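You operate a simulated robot arm through the tools that you are given. There is no shell and no other tool.

Carry out the task below with a simulated robot arm. There is one attempt and no reset: what you move stays moved.

Task
Put things in order on the top of the side table. At the end: the orange bung stands where the grey brush stood; the green battery stands where the orange bung stood; the black vial stands where the green battery stood; the grey brush stands on top of the grey king pack; whatever was shut is shut again. Leave all else as you found it, and nothing knocked over.

It is judged by the outcome, as a careful person would: the job done as asked, and still so three seconds after it is handed in. It fails if anything else is knocked over, pushed out of place, dropped, spilled or broken.

Robot
A 6-joint arm with a two-finger gripper, fixed in place. Base frame: the origin is at the foot of the arm, x ahead of it, y to its left, z up; the work surface is at about z = 0. Lengths are in m, angles in degrees, forces in N, time in s.
With the tool pointing down near the work surface it reaches from about 0.18 to 0.48 m from the base axis. Its first joint turns from -66.0 to 66.0 degrees. Payload 1.76 kg.
The TCP is the grasp point between the finger pads, 0.029 m short of the fingertips. In the tool frame z runs along the fingers and y along their closing line. The gripper opens to 0.082 m; its body begins 0.058 m behind the TCP.
Orientation is told as [roll, pitch, yaw] about the base's x, y, z axes, in that order, counted from this pose: with the fingers straight down and closing along the base's y, the tool's x points along the base's -x, its y along +y and its z along -z.

Tools
- The arm moves only by the tool send_rows. Its argument "targets" is text: rows parted by semicolons, each of 7 numbers parted by spaces: the shift along the tool's x, y, z in m, then the turn, a rotation vector about the tool's x, y, z in degrees, then the finger opening in m, from 0 to 0.082. In form: x y z wx wy wz claw; .... A call has 1 to 20 rows; each row is the pose to reach, as a shift and turn from the pose commanded when the call began, along the tool's axes at that moment. Rows are played at 5 a second. More than 0.05 m and 8.6 degrees between two rows, or a gripper value outside its range, and nothing of the call is played. A pose out of reach is approached as far as the arm can. The call stops where the force on the tool passes 40 N (or 10 N more than at its start, if that is more) or the arm is blocked; 0.2 s more then pass. The fingers move at their own pace (about 0.2035 m/s each) and stop on an object; they squeeze with about 26 N. The grip force told is the motor's: it shows also when the fingers shut on nothing. Time passes only in rows, and 0.2 s behind the last, so rows that repeat a pose let the fingers close. The reply holds the time, the measured pose of the TCP, the force on the tool along the base axes, the opening and the grip force, in the units named above and with some noise, with the torque about the TCP (base axes, N m) and any sound that the robot's microphone picked up, and new pictures: "show" is both (left out), scene, wrist or none.
- Cameras (640 x 400 px; columns grow to the right, rows downward): "scene" is fixed at [0.0432, 0.3167, 0.4417]; the picture's right is [-0.89, -0.45, 0.00], its down [-0.18, 0.36, -0.91] and it looks along [0.41, -0.81, -0.41] (base axes); focal length 335 px, centre (320, 200). "wrist" rides on the gripper at [0.079, 0.004, -0.089] in the tool frame; the picture's right is [-0.05, 1.00, 0.00], its down [-0.71, -0.04, -0.71] and it looks along [-0.71, -0.04, 0.71] (tool axes); focal length 256 px, centre (320, 200). There is no depth. A picture from a camera that has moved, and an enlarged one, comes with that camera's place and axes in the base frame and with its lens.
- zoom(camera, box): a new picture of the part [left, top, right, bottom] of that camera's present view, enlarged. The clock stands still meanwhile.
- sign_off(): hands the job in; it is judged then, once.

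Places have to be worked out from the pictures, the camera data and where the tool is seen. Open the gripper and draw the arm clear of the work before you hand the job in, unless the task says otherwise.

The tools are called after "Call:" by a JSON object that holds its "name" and its "arguments". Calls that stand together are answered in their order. send_rows: Moves the arm, as the interface text tells. Its arguments: {"type":"object","properties":{"targets":{"type":"string"},"show":{"type":"string","enum":["both","scene","wrist","none"]}},"required":["targets"]} The other tools are called the same way: zoom (camera, box) takes an enlarged picture of a part of a camera's view; sign_off () hands the job in.

At the start:

```text
time: 0.0
tool_pos: [0.2281, -0.0846, 0.34]
orientation: [-0.1, -0.1, 0.0]
wrist_force: [0.7, -0.7, 0.9]
moment: [-0.01, 0.0, -0.02]
finger_gap: 0.0819
finger_force: 0.0
```

scene: 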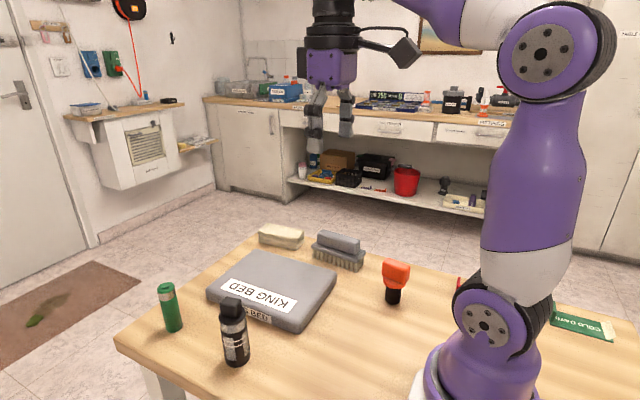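
wrist: 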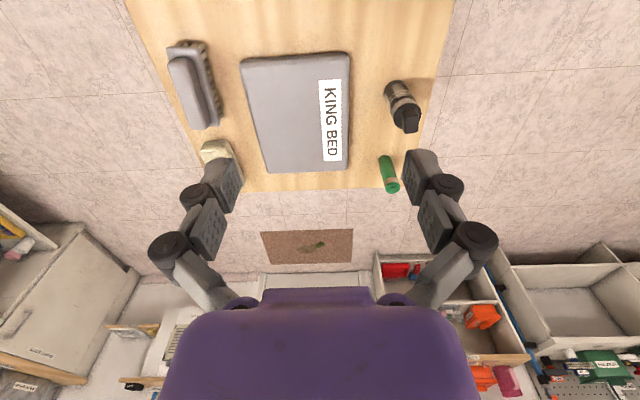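

I'll begin by looking closely at the table in both views to locate the objects.

Call:
{"name": "zoom", "arguments": {"camera": "scene", "box": [110, 210, 430, 400]}}

Call:
{"name": "zoom", "arguments": {"camera": "wrist", "box": [120, 0, 460, 212]}}

Call:
{"name": "zoom", "arguments": {"camera": "scene", "box": [360, 230, 640, 400]}}

```text
2.00 times, centred on (270, 305) of scene
camera zoom: at [0.0432, 0.3167, 0.4417], right [-0.89, -0.45, 0.0], down [-0.18, 0.36, -0.91], along [0.41, -0.81, -0.41], focal length 670 px, centre (420, -10)
```

zoom: 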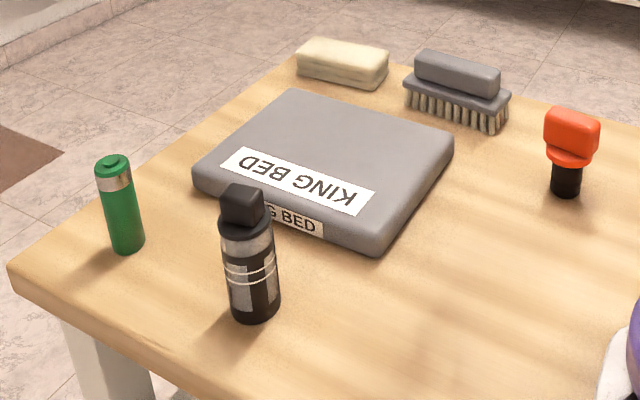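

```text
1.88 times, centred on (290, 106) of wrist
camera zoom: at [0.1493, -0.0784, 0.43], right [0.05, 1.0, 0.0], down [0.7, -0.04, 0.71], along [0.71, -0.04, -0.71], focal length 482 px, centre (376, 377)
```

zoom: 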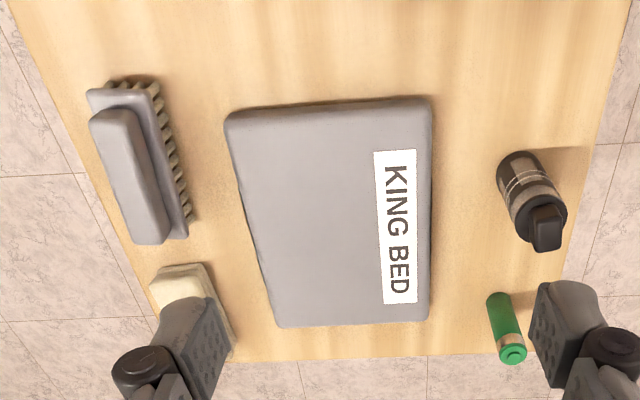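

```text
2.29 times, centred on (500, 315) of scene
camera zoom: at [0.0432, 0.3167, 0.4417], right [-0.89, -0.45, 0.0], down [-0.18, 0.36, -0.91], along [0.41, -0.81, -0.41], focal length 766 px, centre (-91, -63)
```

zoom: 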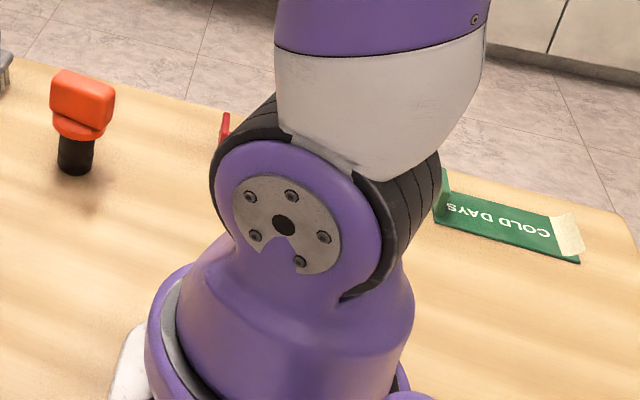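

The scene shows the battery near (0.47, 0.04), vial near (0.33, 0.04), bung near (0.15, -0.20), brush near (0.30, -0.28) and the pack around (0.37, -0.125). I'll zoom in on the bung and the brush for shape details.

Call:
{"name": "zoom", "arguments": {"camera": "scene", "box": [360, 245, 440, 315]}}

Call:
{"name": "zoom", "arguments": {"camera": "scene", "box": [240, 215, 380, 303]}}

Call:
{"name": "zoom", "arguments": {"camera": "scene", "box": [140, 270, 300, 370]}}

Call:
{"name": "zoom", "arguments": {"camera": "wrist", "box": [150, 30, 270, 190]}}

```text
5.71 times, centred on (400, 280) of scene
camera zoom: at [0.0432, 0.3167, 0.4417], right [-0.89, -0.45, 0.0], down [-0.18, 0.36, -0.91], along [0.41, -0.81, -0.41], focal length 1914 px, centre (-137, -257)
```

zoom: 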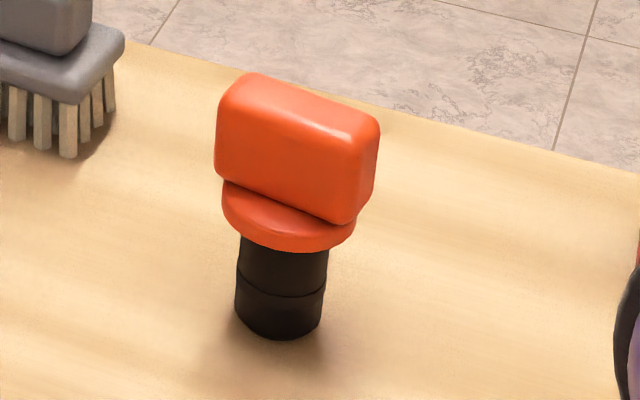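

```text
4.55 times, centred on (310, 259) of scene
camera zoom: at [0.0432, 0.3167, 0.4417], right [-0.89, -0.45, 0.0], down [-0.18, 0.36, -0.91], along [0.41, -0.81, -0.41], focal length 1522 px, centre (366, -68)
```

zoom: 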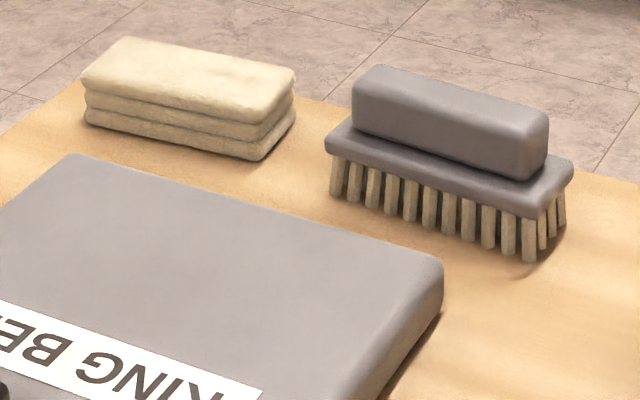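

```text
4.00 times, centred on (220, 320) of scene
camera zoom: at [0.0432, 0.3167, 0.4417], right [-0.89, -0.45, 0.0], down [-0.18, 0.36, -0.91], along [0.41, -0.81, -0.41], focal length 1340 px, centre (720, -280)
```

zoom: 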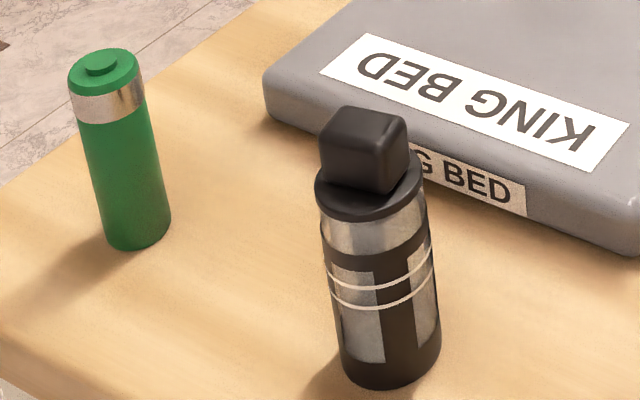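

```text
2.50 times, centred on (210, 110) of wrist
camera zoom: at [0.1493, -0.0784, 0.43], right [0.05, 1.0, 0.0], down [0.7, -0.04, 0.71], along [0.71, -0.04, -0.71], focal length 640 px, centre (595, 425)
```

zoom: 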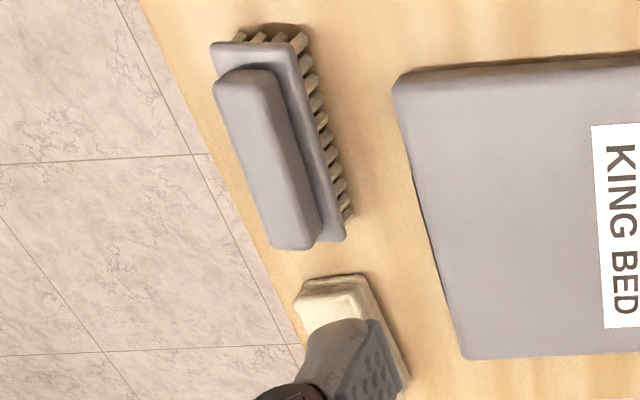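

The brush handle runs nearly along x (yaw about -4°) and is about 0.028 m wide, with its top near z = 0.055 and its centre near (0.296, -0.277). I'll move above it with a matching yaw and check the view.

Call:
{"name": "send_rows", "arguments": {"targets": "-0.011 -0.032 0.02 0 0 1 0.082; -0.023 -0.064 0.04 0 0 2 0.082; -0.034 -0.096 0.06 0 0 3 0.082; -0.045 -0.128 0.08 0 0 4 0.07; -0.057 -0.160 0.10 0 0 4 0.06; -0.068 -0.192 0.12 0 0 4 0.06; -0.068 -0.192 0.14 0 0 4 0.06"}}

```text
time: 1.6
tool_pos: [0.2946, -0.2763, 0.2]
orientation: [-0.2, -0.2, -4.0]
wrist_force: [-0.2, 0.1, 0.6]
moment: [0.04, -0.03, 0.01]
finger_gap: 0.0601
finger_force: 0.1
camera wrist: at [0.2169, -0.2656, 0.2897], right [0.12, 0.99, 0.0], down [0.7, -0.09, 0.71], along [0.7, -0.09, -0.71], focal length 256 px, centre (320, 200)
```

scene: 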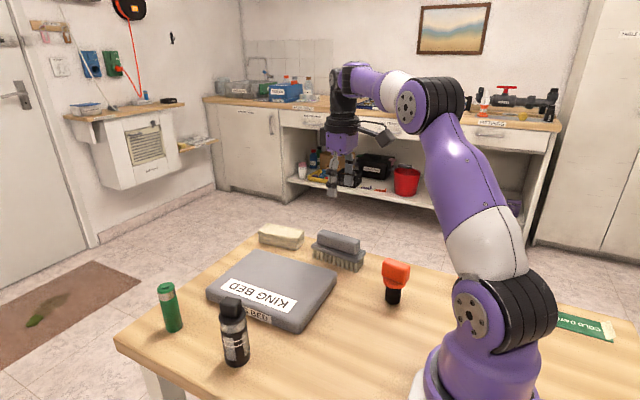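
wrist: 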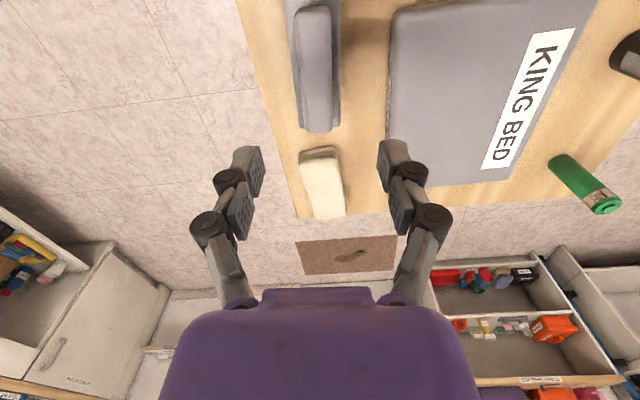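

The handle lies almost exactly under the tool, from about (0.248, -0.2745) to (0.344, -0.281). I'll zoom the wrist view to refine this before going down.

Call:
{"name": "zoom", "arguments": {"camera": "wrist", "box": [240, 0, 400, 100]}}

Call:
{"name": "zoom", "arguments": {"camera": "scene", "box": [240, 140, 400, 300]}}

```text
4.00 times, centred on (320, 50) of wrist
camera zoom: at [0.2169, -0.2656, 0.2897], right [0.12, 0.99, 0.0], down [0.7, -0.09, 0.71], along [0.7, -0.09, -0.71], focal length 1024 px, centre (320, 800)
```

zoom: 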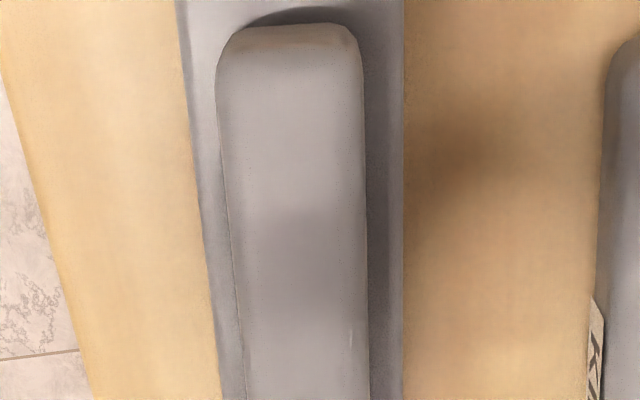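

```text
2.50 times, centred on (320, 220) of scene
camera zoom: at [0.0432, 0.3167, 0.4417], right [-0.89, -0.45, 0.0], down [-0.18, 0.36, -0.91], along [0.41, -0.81, -0.41], focal length 837 px, centre (320, 150)
```

zoom: 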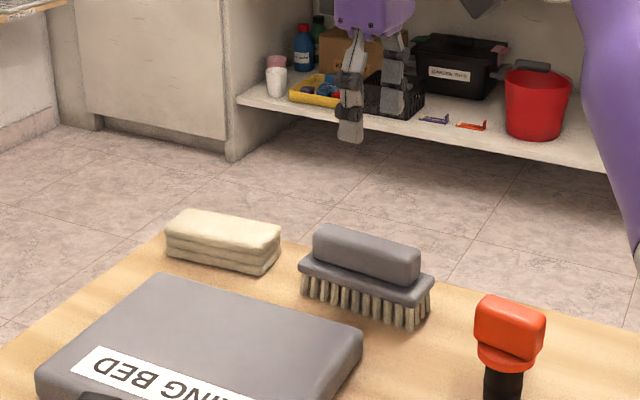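

Handle centreline confirmed within 1–2 mm. I'll descend in steps to TCP z≈0.068, so the fingertips sit around z≈0.039, just above the brush plate.

Call:
{"name": "send_rows", "arguments": {"targets": "0 -0.0015 0.04 0 0 0 0.06; 0 -0.0015 0.08 0 0 0 0.06; 0 -0.0015 0.105 0 0 0 0.06; 0 -0.0015 0.12 0 0 0 0.06; 0 -0.0015 0.128 0 0 0 0.06; 0 -0.0015 0.132 0 0 0 0.06"}}

Call:
{"name": "zoom", "arguments": {"camera": "scene", "box": [260, 190, 400, 290]}}

```text
time: 3.0
tool_pos: [0.2964, -0.2763, 0.0683]
orientation: [-0.1, -0.2, -4.1]
wrist_force: [-0.4, -0.1, -0.7]
moment: [0.01, -0.02, 0.0]
finger_gap: 0.0596
finger_force: 0.0
camera wrist: at [0.2186, -0.2674, 0.1576], right [0.12, 0.99, 0.0], down [0.7, -0.09, 0.71], along [0.7, -0.09, -0.71], focal length 256 px, centre (320, 200)
```

scene: 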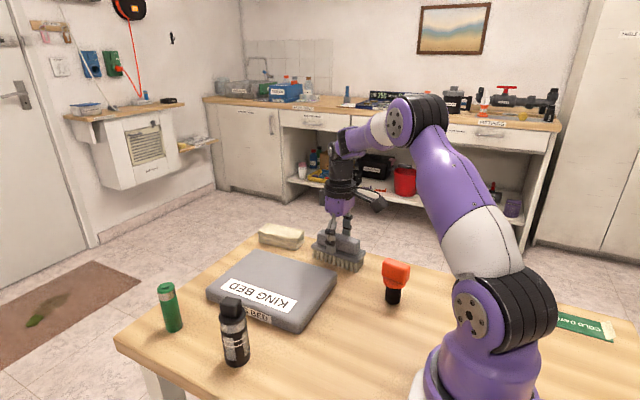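
wrist: 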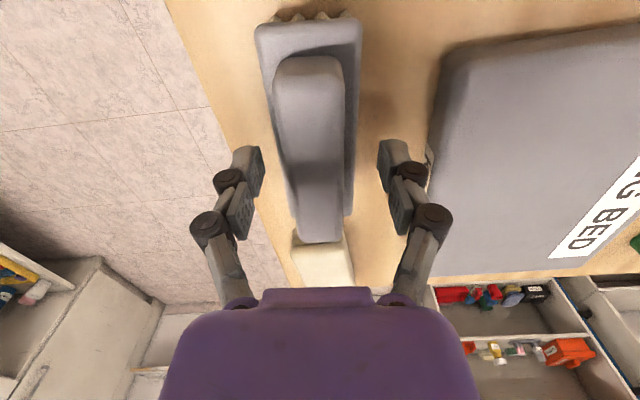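

```text
4.00 times, centred on (330, 240) of scene
camera zoom: at [0.0432, 0.3167, 0.4417], right [-0.89, -0.45, 0.0], down [-0.18, 0.36, -0.91], along [0.41, -0.81, -0.41], focal length 1340 px, centre (280, 40)
```

zoom: 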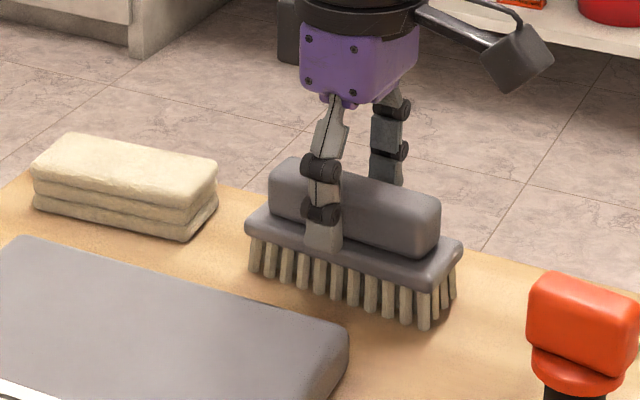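

The fingers straddle the handle just above the plate with no contact force. Closing the gripper now.

Call:
{"name": "send_rows", "arguments": {"targets": "0 0 0 0 0 0 0.04; 0 0 0 0 0 0 0.02; 0 0 0 0 0 0 0.0; 0 0 0 0 0 0 0.0; 0 0 0 0 0 0 0.0"}}

Call:
{"name": "zoom", "arguments": {"camera": "scene", "box": [260, 190, 400, 290]}}

```text
time: 4.2
tool_pos: [0.2967, -0.2784, 0.0695]
orientation: [-0.1, -0.3, -4.0]
wrist_force: [0.5, 0.2, 6.4]
moment: [0.0, -0.01, 0.02]
finger_gap: 0.027
finger_force: 26.1
camera wrist: at [0.2187, -0.2675, 0.158], right [0.12, 0.99, 0.0], down [0.7, -0.09, 0.71], along [0.7, -0.09, -0.7], focal length 256 px, centre (320, 200)
```

scene: 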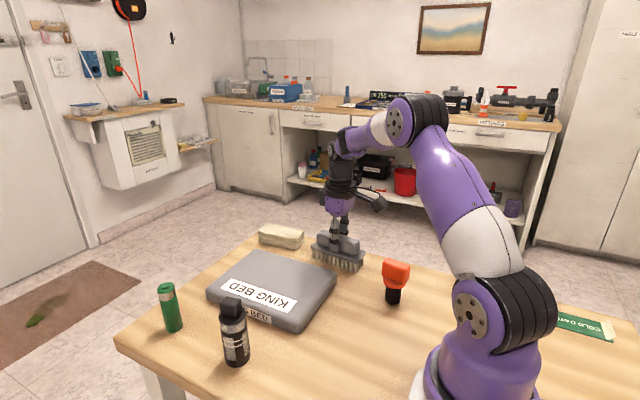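
wrist: 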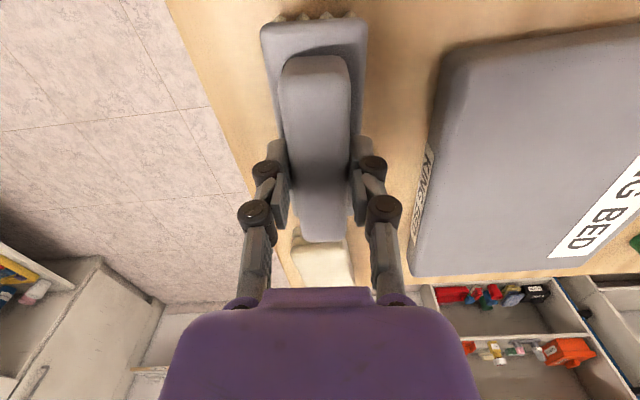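

```text
4.00 times, centred on (330, 240) of scene
camera zoom: at [0.0432, 0.3168, 0.4417], right [-0.89, -0.45, 0.0], down [-0.18, 0.36, -0.91], along [0.41, -0.81, -0.41], focal length 1340 px, centre (280, 40)
```

zoom: 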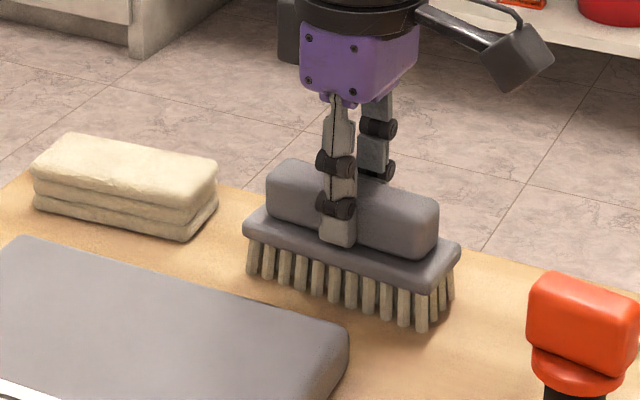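

The brush is gripped (gap 0.027, 26 N), with the tips lightly on the plate. I'll lift it about 0.1 m and check the hold.

Call:
{"name": "send_rows", "arguments": {"targets": "0 0 -0.005 0 0 0 0; 0 0 -0.015 0 0 0 0; 0 0 -0.035 0 0 0 0; 0 0 -0.06 0 0 0 0; 0 0 -0.085 0 0 0 0; 0 0 -0.10 0 0 0 0; 0 0 -0.10 0 0 0 0"}}

Call:
{"name": "zoom", "arguments": {"camera": "scene", "box": [200, 130, 440, 310]}}

```text
time: 5.8
tool_pos: [0.2963, -0.2773, 0.1686]
orientation: [-0.1, -0.1, -3.9]
wrist_force: [-0.8, 0.1, -0.5]
moment: [0.01, 0.0, -0.04]
finger_gap: 0.0
finger_force: 26.5
camera wrist: at [0.2183, -0.2664, 0.2587], right [0.12, 0.99, 0.0], down [0.7, -0.09, 0.71], along [0.7, -0.09, -0.71], focal length 256 px, centre (320, 200)
```

scene: 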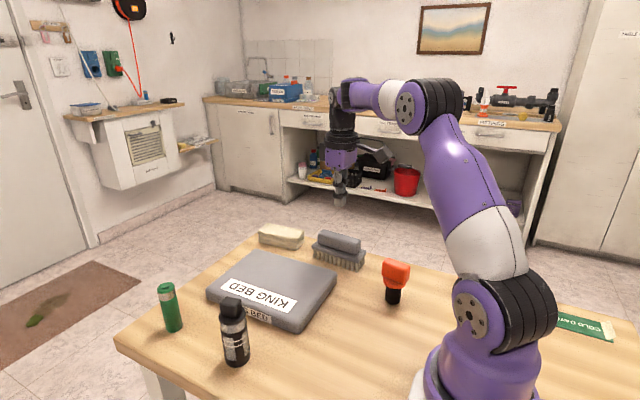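
wrist: 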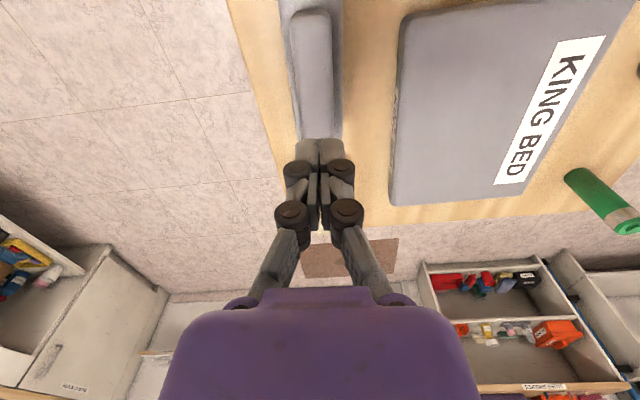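

```text
2.22 times, centred on (320, 220) of scene
camera zoom: at [0.0432, 0.3167, 0.4417], right [-0.89, -0.45, 0.0], down [-0.18, 0.36, -0.91], along [0.41, -0.81, -0.41], focal length 744 px, centre (320, 156)
```

zoom: 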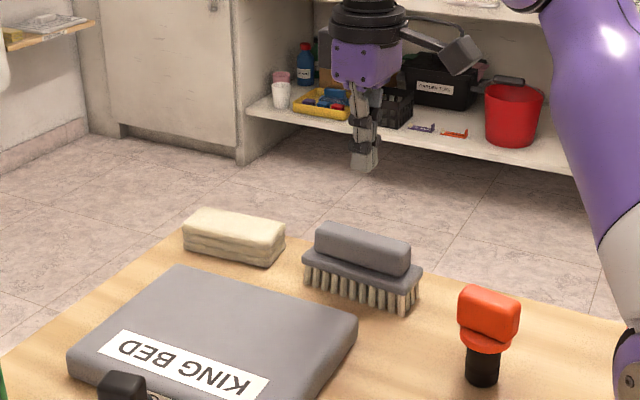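

The fingers slipped off the rounded handle top; the brush looks unmoved and upright. I'll measure it again and then grip lower, across the base plate (~0.044 m wide), where the TCP pads can sit on it.

Call:
{"name": "zoom", "arguments": {"camera": "wrist", "box": [240, 0, 400, 100]}}

Call:
{"name": "zoom", "arguments": {"camera": "scene", "box": [300, 220, 380, 270]}}

```text
4.00 times, centred on (320, 50) of wrist
camera zoom: at [0.2183, -0.2664, 0.2587], right [0.12, 0.99, 0.0], down [0.7, -0.09, 0.71], along [0.7, -0.09, -0.71], focal length 1024 px, centre (320, 800)
```

zoom: 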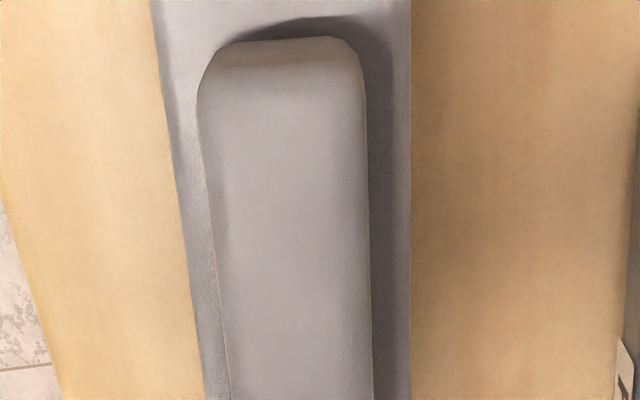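

```text
8.00 times, centred on (340, 245) of scene
camera zoom: at [0.0432, 0.3167, 0.4417], right [-0.89, -0.45, 0.0], down [-0.18, 0.36, -0.91], along [0.41, -0.81, -0.41], focal length 2680 px, centre (160, -160)
```

zoom: 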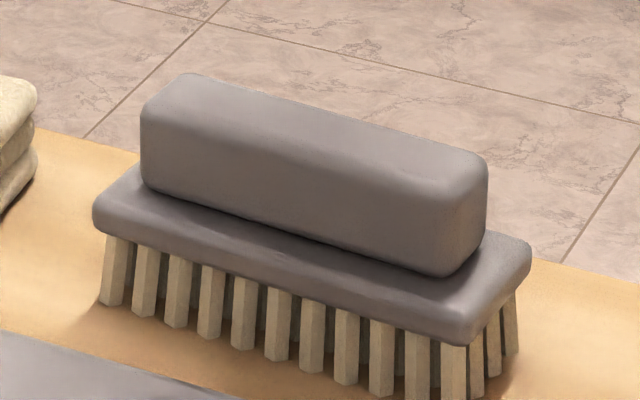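

The brush hasn't shifted (plate centreline y≈-0.278). I'll reopen to 0.066 and go lower so the pads straddle the plate, with the TCP at z≈0.036.

Call:
{"name": "send_rows", "arguments": {"targets": "0 -0.001 0.0 0 0 0 0.066; 0 -0.001 0.02 0 0 0 0.066; 0 -0.001 0.06 0 0 0 0.066; 0 -0.001 0.09 0 0 0 0.066; 0 -0.001 0.11 0 0 0 0.066; 0 -0.001 0.12 0 0 0 0.066; 0 -0.001 0.127 0 0 0 0.066; 0 -0.001 0.132 0 0 0 0.066"}}

Call:
{"name": "zoom", "arguments": {"camera": "scene", "box": [280, 200, 400, 275]}}

```text
time: 7.6
tool_pos: [0.297, -0.2779, 0.0366]
orientation: [-0.2, 0.0, -4.1]
wrist_force: [0.0, -0.5, 0.3]
moment: [0.03, 0.0, 0.01]
finger_gap: 0.0662
finger_force: 0.0
camera wrist: at [0.2182, -0.2682, 0.1263], right [0.12, 0.99, 0.0], down [0.7, -0.09, 0.71], along [0.7, -0.09, -0.71], focal length 256 px, centre (320, 200)
```

scene: 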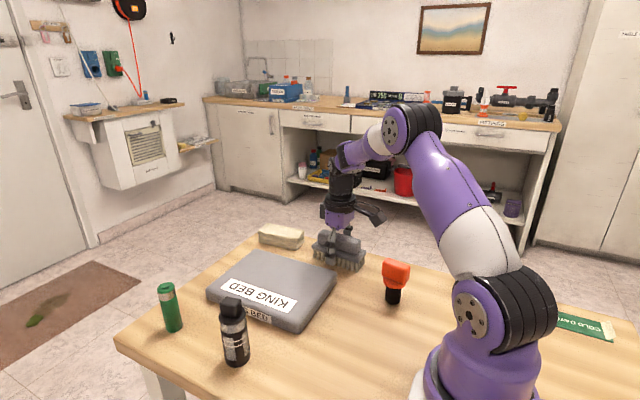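
wrist: 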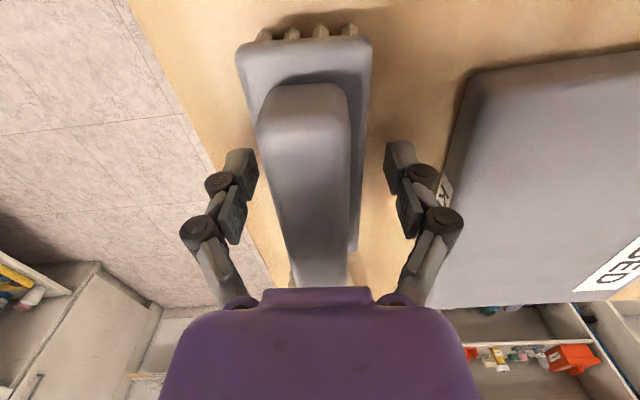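

```text
5.33 times, centred on (340, 238) of scene
camera zoom: at [0.0432, 0.3167, 0.4417], right [-0.89, -0.45, 0.0], down [-0.18, 0.36, -0.91], along [0.41, -0.81, -0.41], focal length 1786 px, centre (213, 0)
```

zoom: 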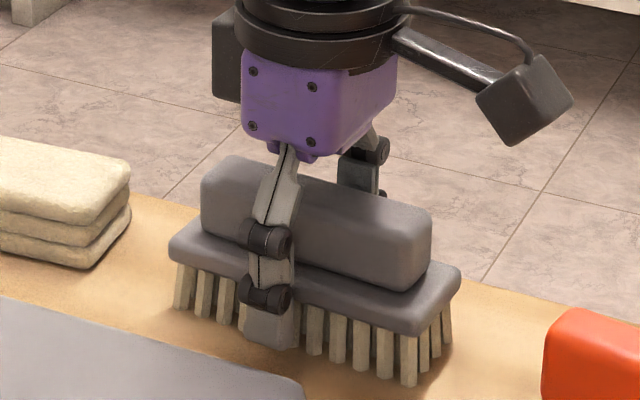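

The fingers now straddle the plate with even gaps and no contact. Closing.

Call:
{"name": "send_rows", "arguments": {"targets": "0 0 0 0 0 0 0.055; 0 0 0 0 0 0 0.045; 0 0 0 0 0 0 0.03; 0 0 0 0 0 0 0.0; 0 0 0 0 0 0 0.0"}}

Call:
{"name": "zoom", "arguments": {"camera": "scene", "box": [280, 200, 400, 275]}}

```text
time: 8.8
tool_pos: [0.2972, -0.2784, 0.0372]
orientation: [-0.2, -0.1, -4.1]
wrist_force: [-1.3, -0.1, 4.6]
moment: [-0.04, 0.02, -0.03]
finger_gap: 0.0454
finger_force: 25.9
camera wrist: at [0.2182, -0.2683, 0.1266], right [0.12, 0.99, 0.0], down [0.7, -0.09, 0.71], along [0.7, -0.09, -0.71], focal length 256 px, centre (320, 200)
```

scene: 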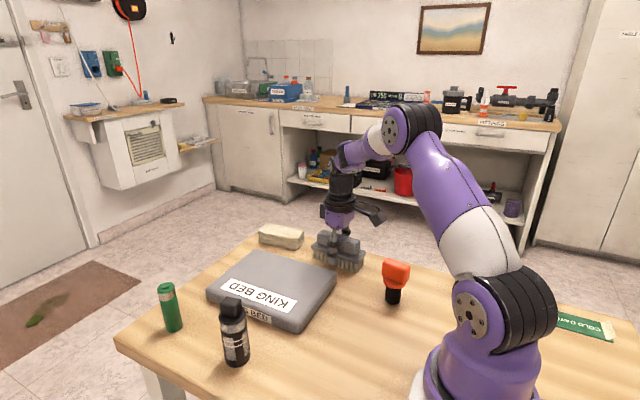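
wrist: 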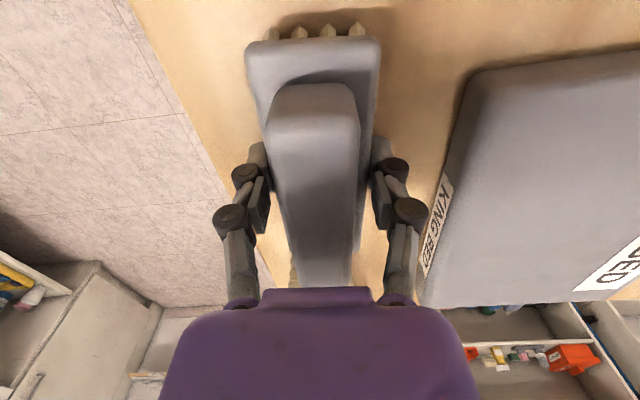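

```text
5.33 times, centred on (340, 238) of scene
camera zoom: at [0.0432, 0.3167, 0.4417], right [-0.89, -0.45, 0.0], down [-0.18, 0.36, -0.91], along [0.41, -0.81, -0.41], focal length 1786 px, centre (213, 0)
```

zoom: 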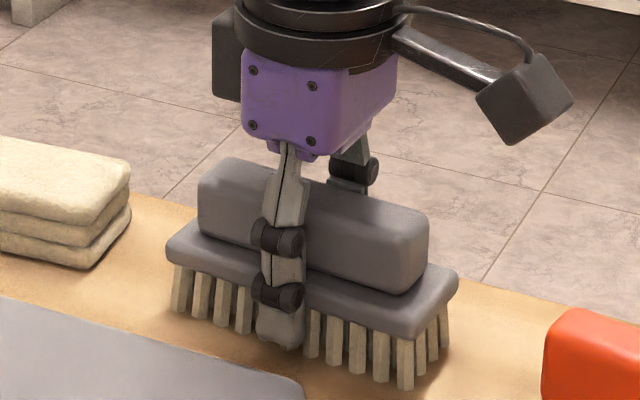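

The plate is held at 0.0454 m gap. I'll lift just 15 mm first and verify it stays in the grip.

Call:
{"name": "send_rows", "arguments": {"targets": "0 0 -0.003 0 0 0 0; 0 0 -0.006 0 0 0 0; 0 0 -0.010 0 0 0 0; 0 0 -0.015 0 0 0 0; 0 0 -0.015 0 0 0 0"}}

Call:
{"name": "zoom", "arguments": {"camera": "scene", "box": [280, 200, 400, 275]}}

```text
time: 10.0
tool_pos: [0.2962, -0.2785, 0.0521]
orientation: [-0.1, -0.1, -4.1]
wrist_force: [1.0, -0.6, -0.8]
moment: [0.0, 0.0, 0.0]
finger_gap: 0.0451
finger_force: 25.4
camera wrist: at [0.2174, -0.2682, 0.1415], right [0.12, 0.99, 0.0], down [0.7, -0.09, 0.71], along [0.7, -0.09, -0.71], focal length 256 px, centre (320, 200)
```

scene: 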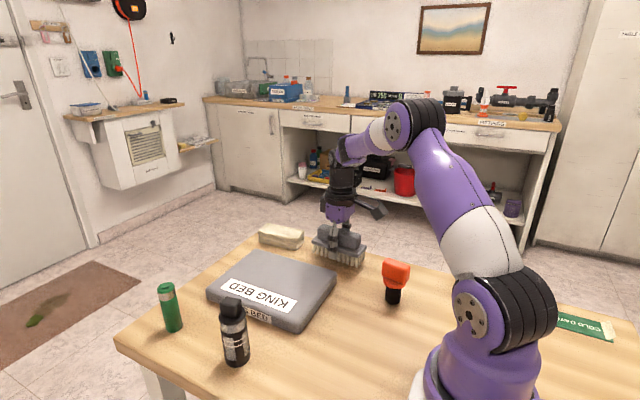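
wrist: 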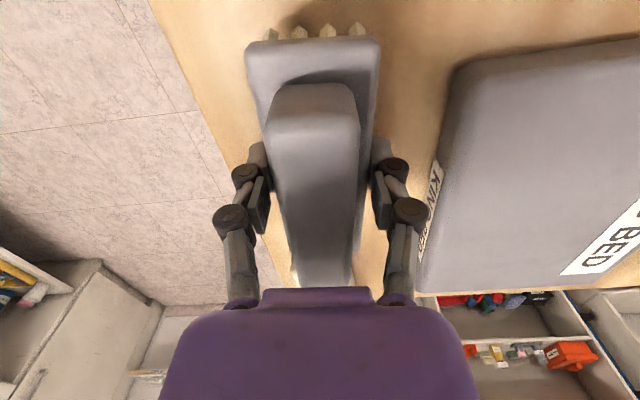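

```text
5.33 times, centred on (340, 238) of scene
camera zoom: at [0.0432, 0.3167, 0.4418], right [-0.89, -0.45, 0.0], down [-0.18, 0.36, -0.91], along [0.41, -0.81, -0.41], focal length 1786 px, centre (213, 0)
```

zoom: 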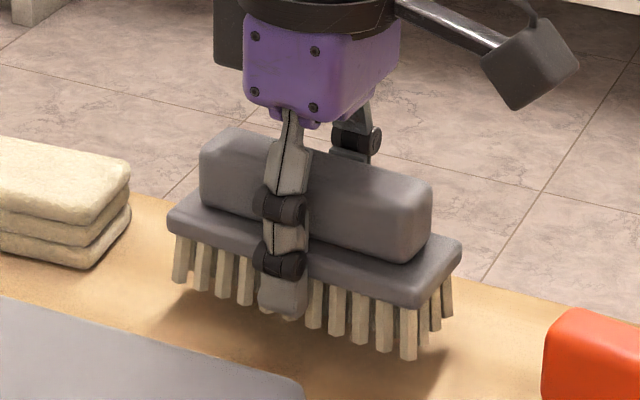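

The brush is held firmly and level. I'll raise it to about z = 0.13 and carry it over the centre of the pack (≈(0.365, -0.122)).

Call:
{"name": "send_rows", "arguments": {"targets": "0 0 -0.02 0 0 0 0; 0 0 -0.045 0 0 0 0; 0 0 -0.07 0 0 0 0; 0 0 -0.085 0 0 0 0; -0.0057 0.016 -0.085 0 0 0 0; -0.0172 0.048 -0.085 0 0 0 0; -0.0287 0.080 -0.085 0 0 0 0; -0.0402 0.112 -0.085 0 0 0 0; -0.0517 0.144 -0.085 0 0 0 0; -0.0574 0.1604 -0.085 0 0 0 0; -0.0574 0.1604 -0.085 0 0 0 0"}}

Call:
{"name": "zoom", "arguments": {"camera": "scene", "box": [190, 190, 390, 315]}}

```text
time: 12.4
tool_pos: [0.3654, -0.1225, 0.1361]
orientation: [-0.1, 0.0, -4.0]
wrist_force: [0.2, 0.7, -0.7]
moment: [0.02, 0.03, 0.02]
finger_gap: 0.0453
finger_force: 26.1
camera wrist: at [0.2863, -0.1119, 0.2255], right [0.12, 0.99, 0.0], down [0.7, -0.09, 0.71], along [0.7, -0.09, -0.71], focal length 256 px, centre (320, 200)
```

scene: 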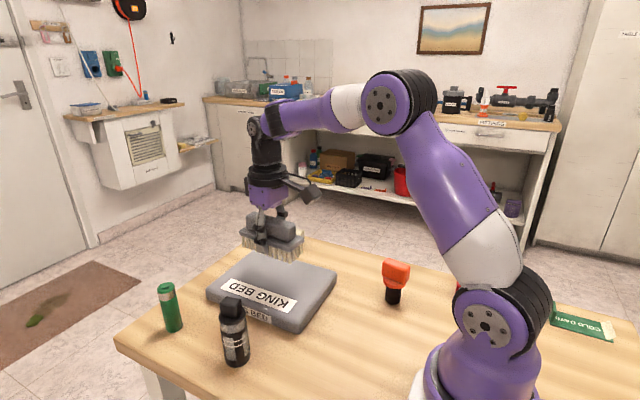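
wrist: 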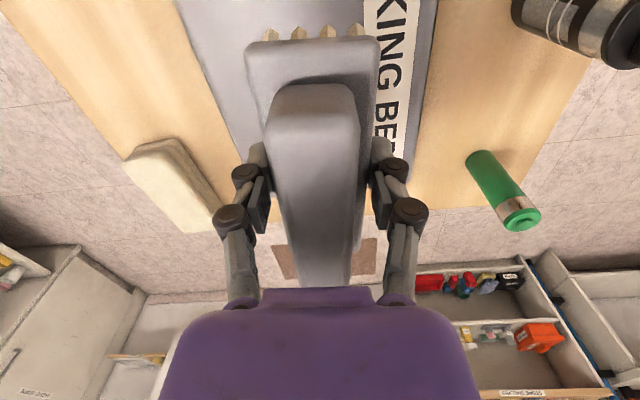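

```text
3.20 times, centred on (290, 252) of scene
camera zoom: at [0.0432, 0.3168, 0.4417], right [-0.89, -0.45, 0.0], down [-0.18, 0.36, -0.91], along [0.41, -0.81, -0.41], focal length 1072 px, centre (416, 32)
```

zoom: 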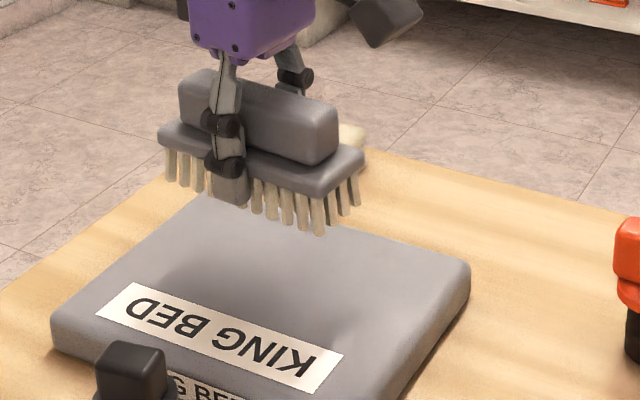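

The brush hangs level above the middle of the pack. I'll lower it to just above the pack top and look.

Call:
{"name": "send_rows", "arguments": {"targets": "0 0 0.02 0 0 0 0; 0 0 0.038 0 0 0 0; 0 0 0.05 0 0 0 0; 0 0 0.057 0 0 0 0", "show": "scene"}}

Call:
{"name": "zoom", "arguments": {"camera": "scene", "box": [210, 210, 350, 300]}}

```text
time: 13.4
tool_pos: [0.3645, -0.1203, 0.0792]
orientation: [-0.1, -0.1, -4.0]
wrist_force: [-0.1, 0.2, -1.5]
moment: [-0.01, 0.0, 0.02]
finger_gap: 0.0454
finger_force: 25.8
```

scene: 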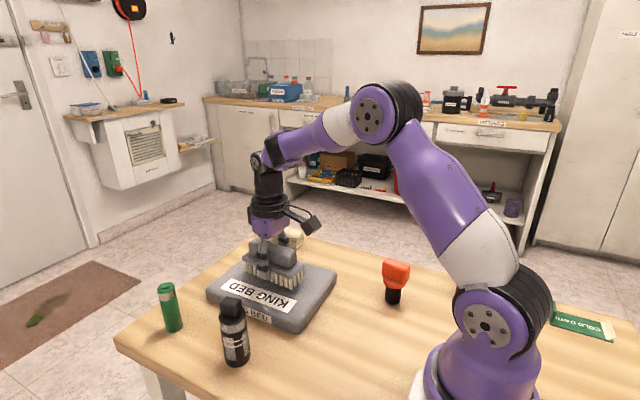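

```text
4.44 times, centred on (280, 255) of scene
camera zoom: at [0.0432, 0.3167, 0.4417], right [-0.89, -0.45, 0.0], down [-0.18, 0.36, -0.91], along [0.41, -0.81, -0.41], focal length 1489 px, centre (498, -44)
```

zoom: 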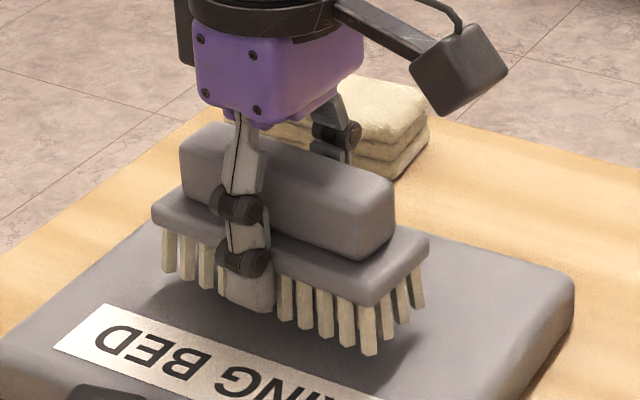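

A small gap and shadow remain beneath the bristles. I'll step down a few millimetres while watching the force.

Call:
{"name": "send_rows", "arguments": {"targets": "0 0 0.002 0 0 0 0; 0 0 0.004 0 0 0 0; 0 0 0.005 0 0 0 0", "show": "none"}}

Call:
{"name": "zoom", "arguments": {"camera": "scene", "box": [210, 210, 350, 300]}}

```text
time: 14.2
tool_pos: [0.3643, -0.1206, 0.0756]
orientation: [-0.1, -0.1, -4.0]
wrist_force: [-0.3, -0.6, -0.9]
moment: [0.0, -0.04, 0.01]
finger_gap: 0.0455
finger_force: 25.8
```

```text
4.44 times, centred on (280, 255) of scene
camera zoom: at [0.0432, 0.3167, 0.4417], right [-0.89, -0.45, 0.0], down [-0.18, 0.36, -0.91], along [0.41, -0.81, -0.41], focal length 1489 px, centre (498, -44)
```

zoom: 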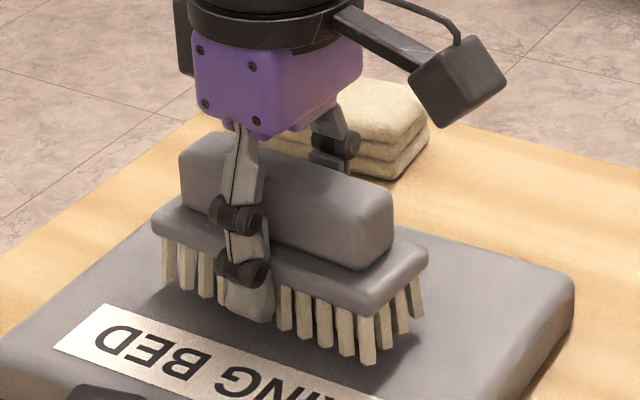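

The force is still near zero and the gap is closing. I'll step down 2 mm at a time.

Call:
{"name": "send_rows", "arguments": {"targets": "0 0 0.001 0 0 0 0; 0 0 0.002 0 0 0 0; 0 0 0.003 0 0 0 0; 0 0 0.003 0 0 0 0", "show": "none"}}

Call:
{"name": "zoom", "arguments": {"camera": "scene", "box": [210, 210, 350, 300]}}

```text
time: 15.2
tool_pos: [0.3648, -0.1205, 0.073]
orientation: [-0.1, -0.1, -3.9]
wrist_force: [-0.3, 0.2, 0.1]
moment: [-0.02, 0.02, 0.01]
finger_gap: 0.0449
finger_force: 25.9
```

```text
4.44 times, centred on (280, 255) of scene
camera zoom: at [0.0432, 0.3167, 0.4417], right [-0.89, -0.45, 0.0], down [-0.18, 0.36, -0.91], along [0.41, -0.81, -0.41], focal length 1489 px, centre (498, -44)
```

zoom: 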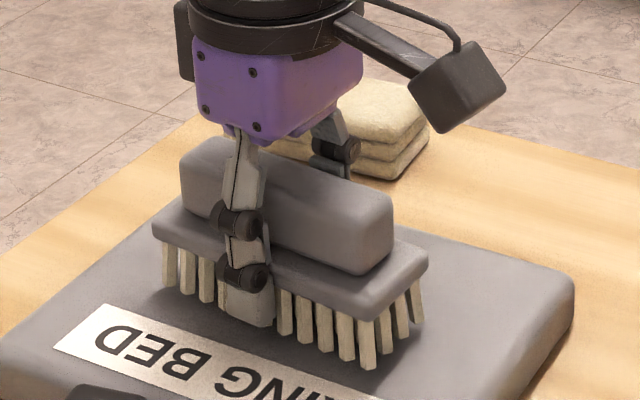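

Still no contact force. I'll continue down in 1 mm rows.

Call:
{"name": "send_rows", "arguments": {"targets": "0 0 0.001 0 0 0 0; 0 0 0.002 0 0 0 0; 0 0 0.003 0 0 0 0; 0 0 0.003 0 0 0 0", "show": "none"}}

Call:
{"name": "zoom", "arguments": {"camera": "scene", "box": [210, 210, 350, 300]}}

```text
time: 16.2
tool_pos: [0.3665, -0.121, 0.0699]
orientation: [0.0, -0.1, -3.9]
wrist_force: [-0.6, -0.1, -0.8]
moment: [-0.01, -0.02, -0.04]
finger_gap: 0.0455
finger_force: 25.3
```

```text
4.44 times, centred on (280, 255) of scene
camera zoom: at [0.0432, 0.3167, 0.4417], right [-0.89, -0.45, 0.0], down [-0.18, 0.36, -0.91], along [0.41, -0.81, -0.41], focal length 1489 px, centre (498, -44)
```

zoom: 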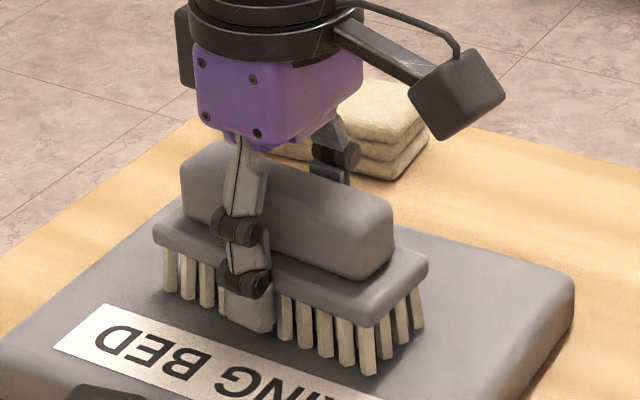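

Bristle bottoms are computed near z≈0.032 with no contact yet. I'll continue down slowly.

Call:
{"name": "send_rows", "arguments": {"targets": "0 0 0.001 0 0 0 0; 0 0 0.002 0 0 0 0; 0 0 0.002 0 0 0 0", "show": "none"}}

Call:
{"name": "zoom", "arguments": {"camera": "scene", "box": [210, 210, 350, 300]}}

```text
time: 17.0
tool_pos: [0.3651, -0.1208, 0.0682]
orientation: [-0.1, -0.1, -4.0]
wrist_force: [0.0, -0.3, 0.1]
moment: [-0.02, -0.04, 0.0]
finger_gap: 0.0452
finger_force: 26.2
```

```text
4.44 times, centred on (280, 255) of scene
camera zoom: at [0.0432, 0.3167, 0.4417], right [-0.89, -0.45, 0.0], down [-0.18, 0.36, -0.91], along [0.41, -0.81, -0.41], focal length 1489 px, centre (498, -44)
```

zoom: 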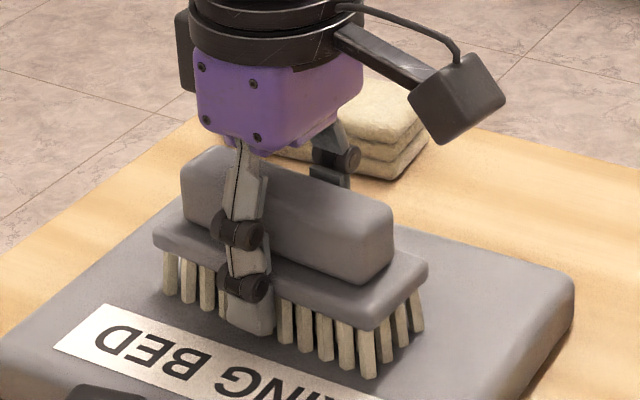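

Call:
{"name": "send_rows", "arguments": {"targets": "0 0 0.001 0 0 0 0; 0 0 0.002 0 0 0 0; 0 0 0.002 0 0 0 0", "show": "none"}}

Call:
{"name": "zoom", "arguments": {"camera": "scene", "box": [210, 210, 350, 300]}}

```text
time: 17.8
tool_pos: [0.3659, -0.1222, 0.0654]
orientation: [-0.1, -0.3, -4.1]
wrist_force: [-1.8, -3.0, 20.5]
moment: [-0.1, 0.08, -0.06]
finger_gap: 0.0453
finger_force: 25.7
```

```text
4.44 times, centred on (280, 255) of scene
camera zoom: at [0.0431, 0.3168, 0.4417], right [-0.89, -0.45, 0.0], down [-0.18, 0.36, -0.91], along [0.41, -0.81, -0.41], focal length 1489 px, centre (498, -44)
```

zoom: 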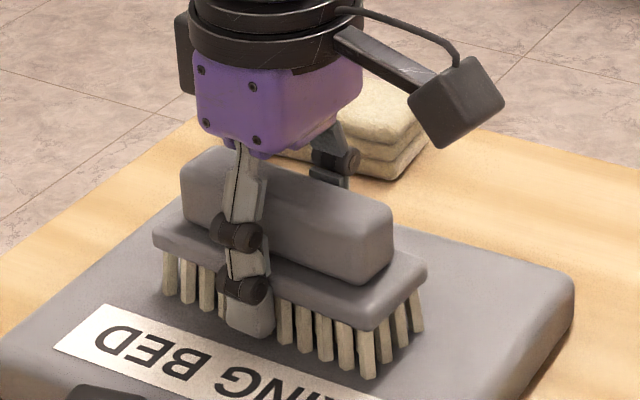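

Contact reached (20 N upward at z≈0.066), so the brush is resting on the pack. I'll relieve about 1 mm, then open the fingers gradually.

Call:
{"name": "send_rows", "arguments": {"targets": "0 0 -0.001 0 0 0 0; 0 0 -0.001 0 0 0 0; 0 0 -0.001 0 0 0 0.05; 0 0 -0.001 0 0 0 0.058; 0 0 -0.001 0 0 0 0.066; 0 0 -0.001 0 0 0 0.066"}}

Call:
{"name": "zoom", "arguments": {"camera": "scene", "box": [210, 210, 350, 300]}}

```text
time: 19.2
tool_pos: [0.3651, -0.1205, 0.0668]
orientation: [-0.1, -0.1, -4.0]
wrist_force: [-0.2, -0.2, -0.6]
moment: [0.0, 0.01, 0.0]
finger_gap: 0.0658
finger_force: 0.1
camera wrist: at [0.2867, -0.1114, 0.1555], right [0.12, 0.99, 0.0], down [0.7, -0.09, 0.71], along [0.7, -0.09, -0.71], focal length 256 px, centre (320, 200)
```

scene: 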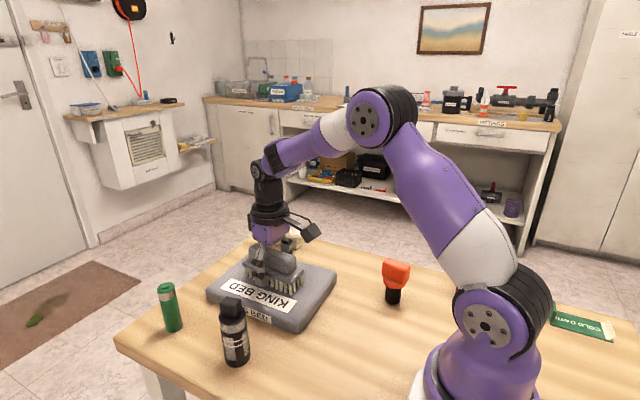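
wrist: 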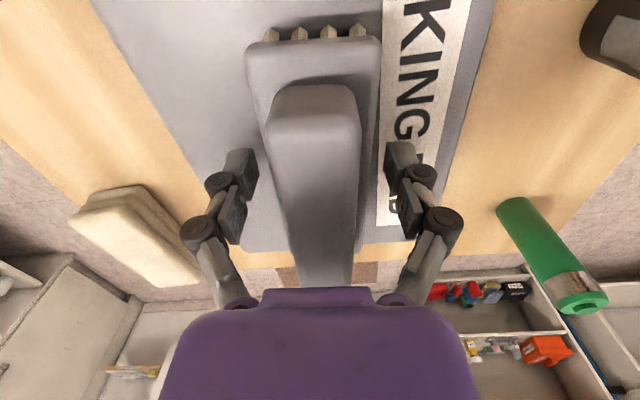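

```text
4.44 times, centred on (280, 255) of scene
camera zoom: at [0.0432, 0.3167, 0.4417], right [-0.89, -0.45, 0.0], down [-0.18, 0.36, -0.91], along [0.41, -0.81, -0.41], focal length 1489 px, centre (498, -44)
```

zoom: 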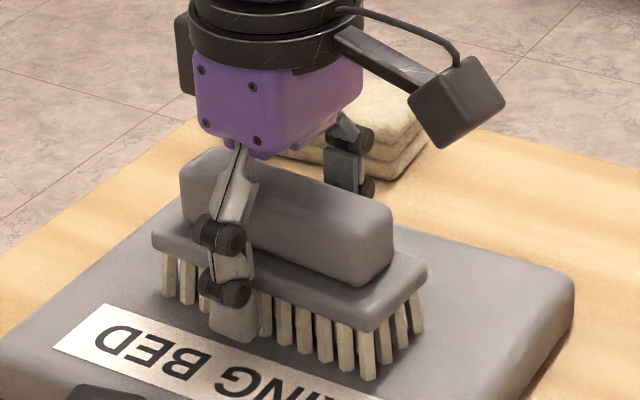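

The brush stands on the pack, released cleanly. I'll lift straight up and move over the bung near (0.148, -0.200), turning to its block's yaw (~-8°).

Call:
{"name": "send_rows", "arguments": {"targets": "0 0 -0.02 0 0 0 0.066; 0 0 -0.06 0 0 0 0.066; 0 0 -0.10 0 0 0 0.066; 0 0 -0.14 0 0 0 0.06; 0 0 -0.165 0 0 0 0.06; 0.035 -0.0157 -0.165 0 0 1 0.06; 0.07 -0.0315 -0.165 0 0 2 0.06; 0.105 -0.0472 -0.165 0 0 3 0.06; 0.141 -0.063 -0.165 0 0 4 0.06; 0.176 -0.0787 -0.165 0 0 4 0.06; 0.211 -0.0945 -0.165 0 0 4 0.06; 0.211 -0.0945 -0.165 0 0 4 0.06"}}

Call:
{"name": "zoom", "arguments": {"camera": "scene", "box": [200, 210, 440, 360]}}

```text
time: 21.8
tool_pos: [0.1487, -0.2004, 0.2305]
orientation: [0.0, -0.1, -8.0]
wrist_force: [1.2, -0.8, -0.1]
moment: [0.01, 0.0, -0.03]
finger_gap: 0.0601
finger_force: 0.0
camera wrist: at [0.0714, -0.1855, 0.32], right [0.19, 0.98, 0.0], down [0.69, -0.13, 0.71], along [0.7, -0.14, -0.71], focal length 256 px, centre (320, 200)
```

scene: 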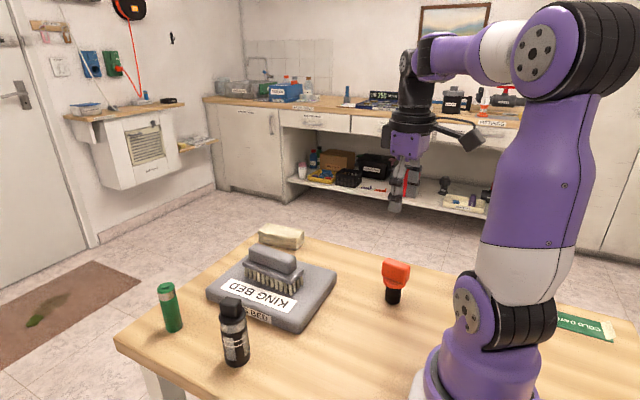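
wrist: 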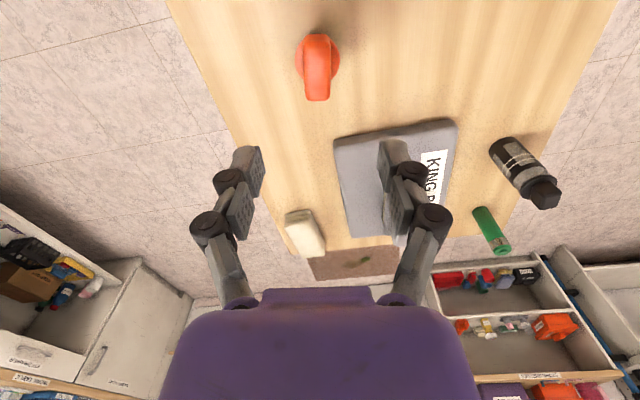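

```text
2.67 times, centred on (320, 285) of scene
camera zoom: at [0.0432, 0.3167, 0.4417], right [-0.89, -0.45, 0.0], down [-0.18, 0.36, -0.91], along [0.41, -0.81, -0.41], focal length 893 px, centre (320, -27)
```

zoom: 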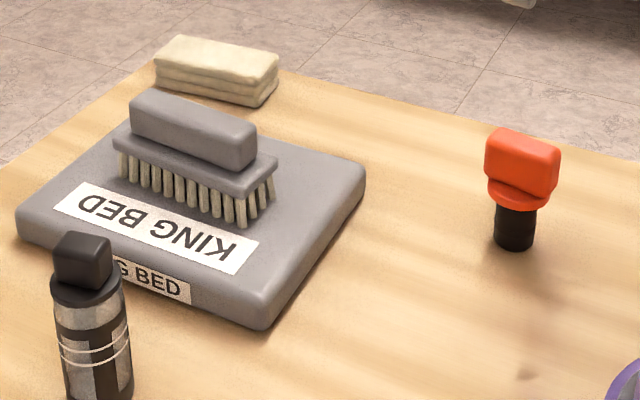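

Brush sits well on the pack. Now the bung is visible from above in the wrist view; I'll zoom in to measure its block centre and yaw.

Call:
{"name": "zoom", "arguments": {"camera": "wrist", "box": [256, 10, 384, 110]}}

```text
4.00 times, centred on (320, 60) of wrist
camera zoom: at [0.0714, -0.1855, 0.32], right [0.19, 0.98, 0.0], down [0.69, -0.13, 0.71], along [0.7, -0.14, -0.71], focal length 1024 px, centre (320, 760)
```

zoom: 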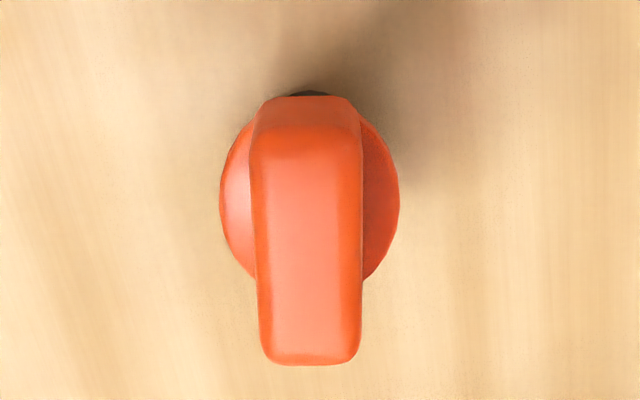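

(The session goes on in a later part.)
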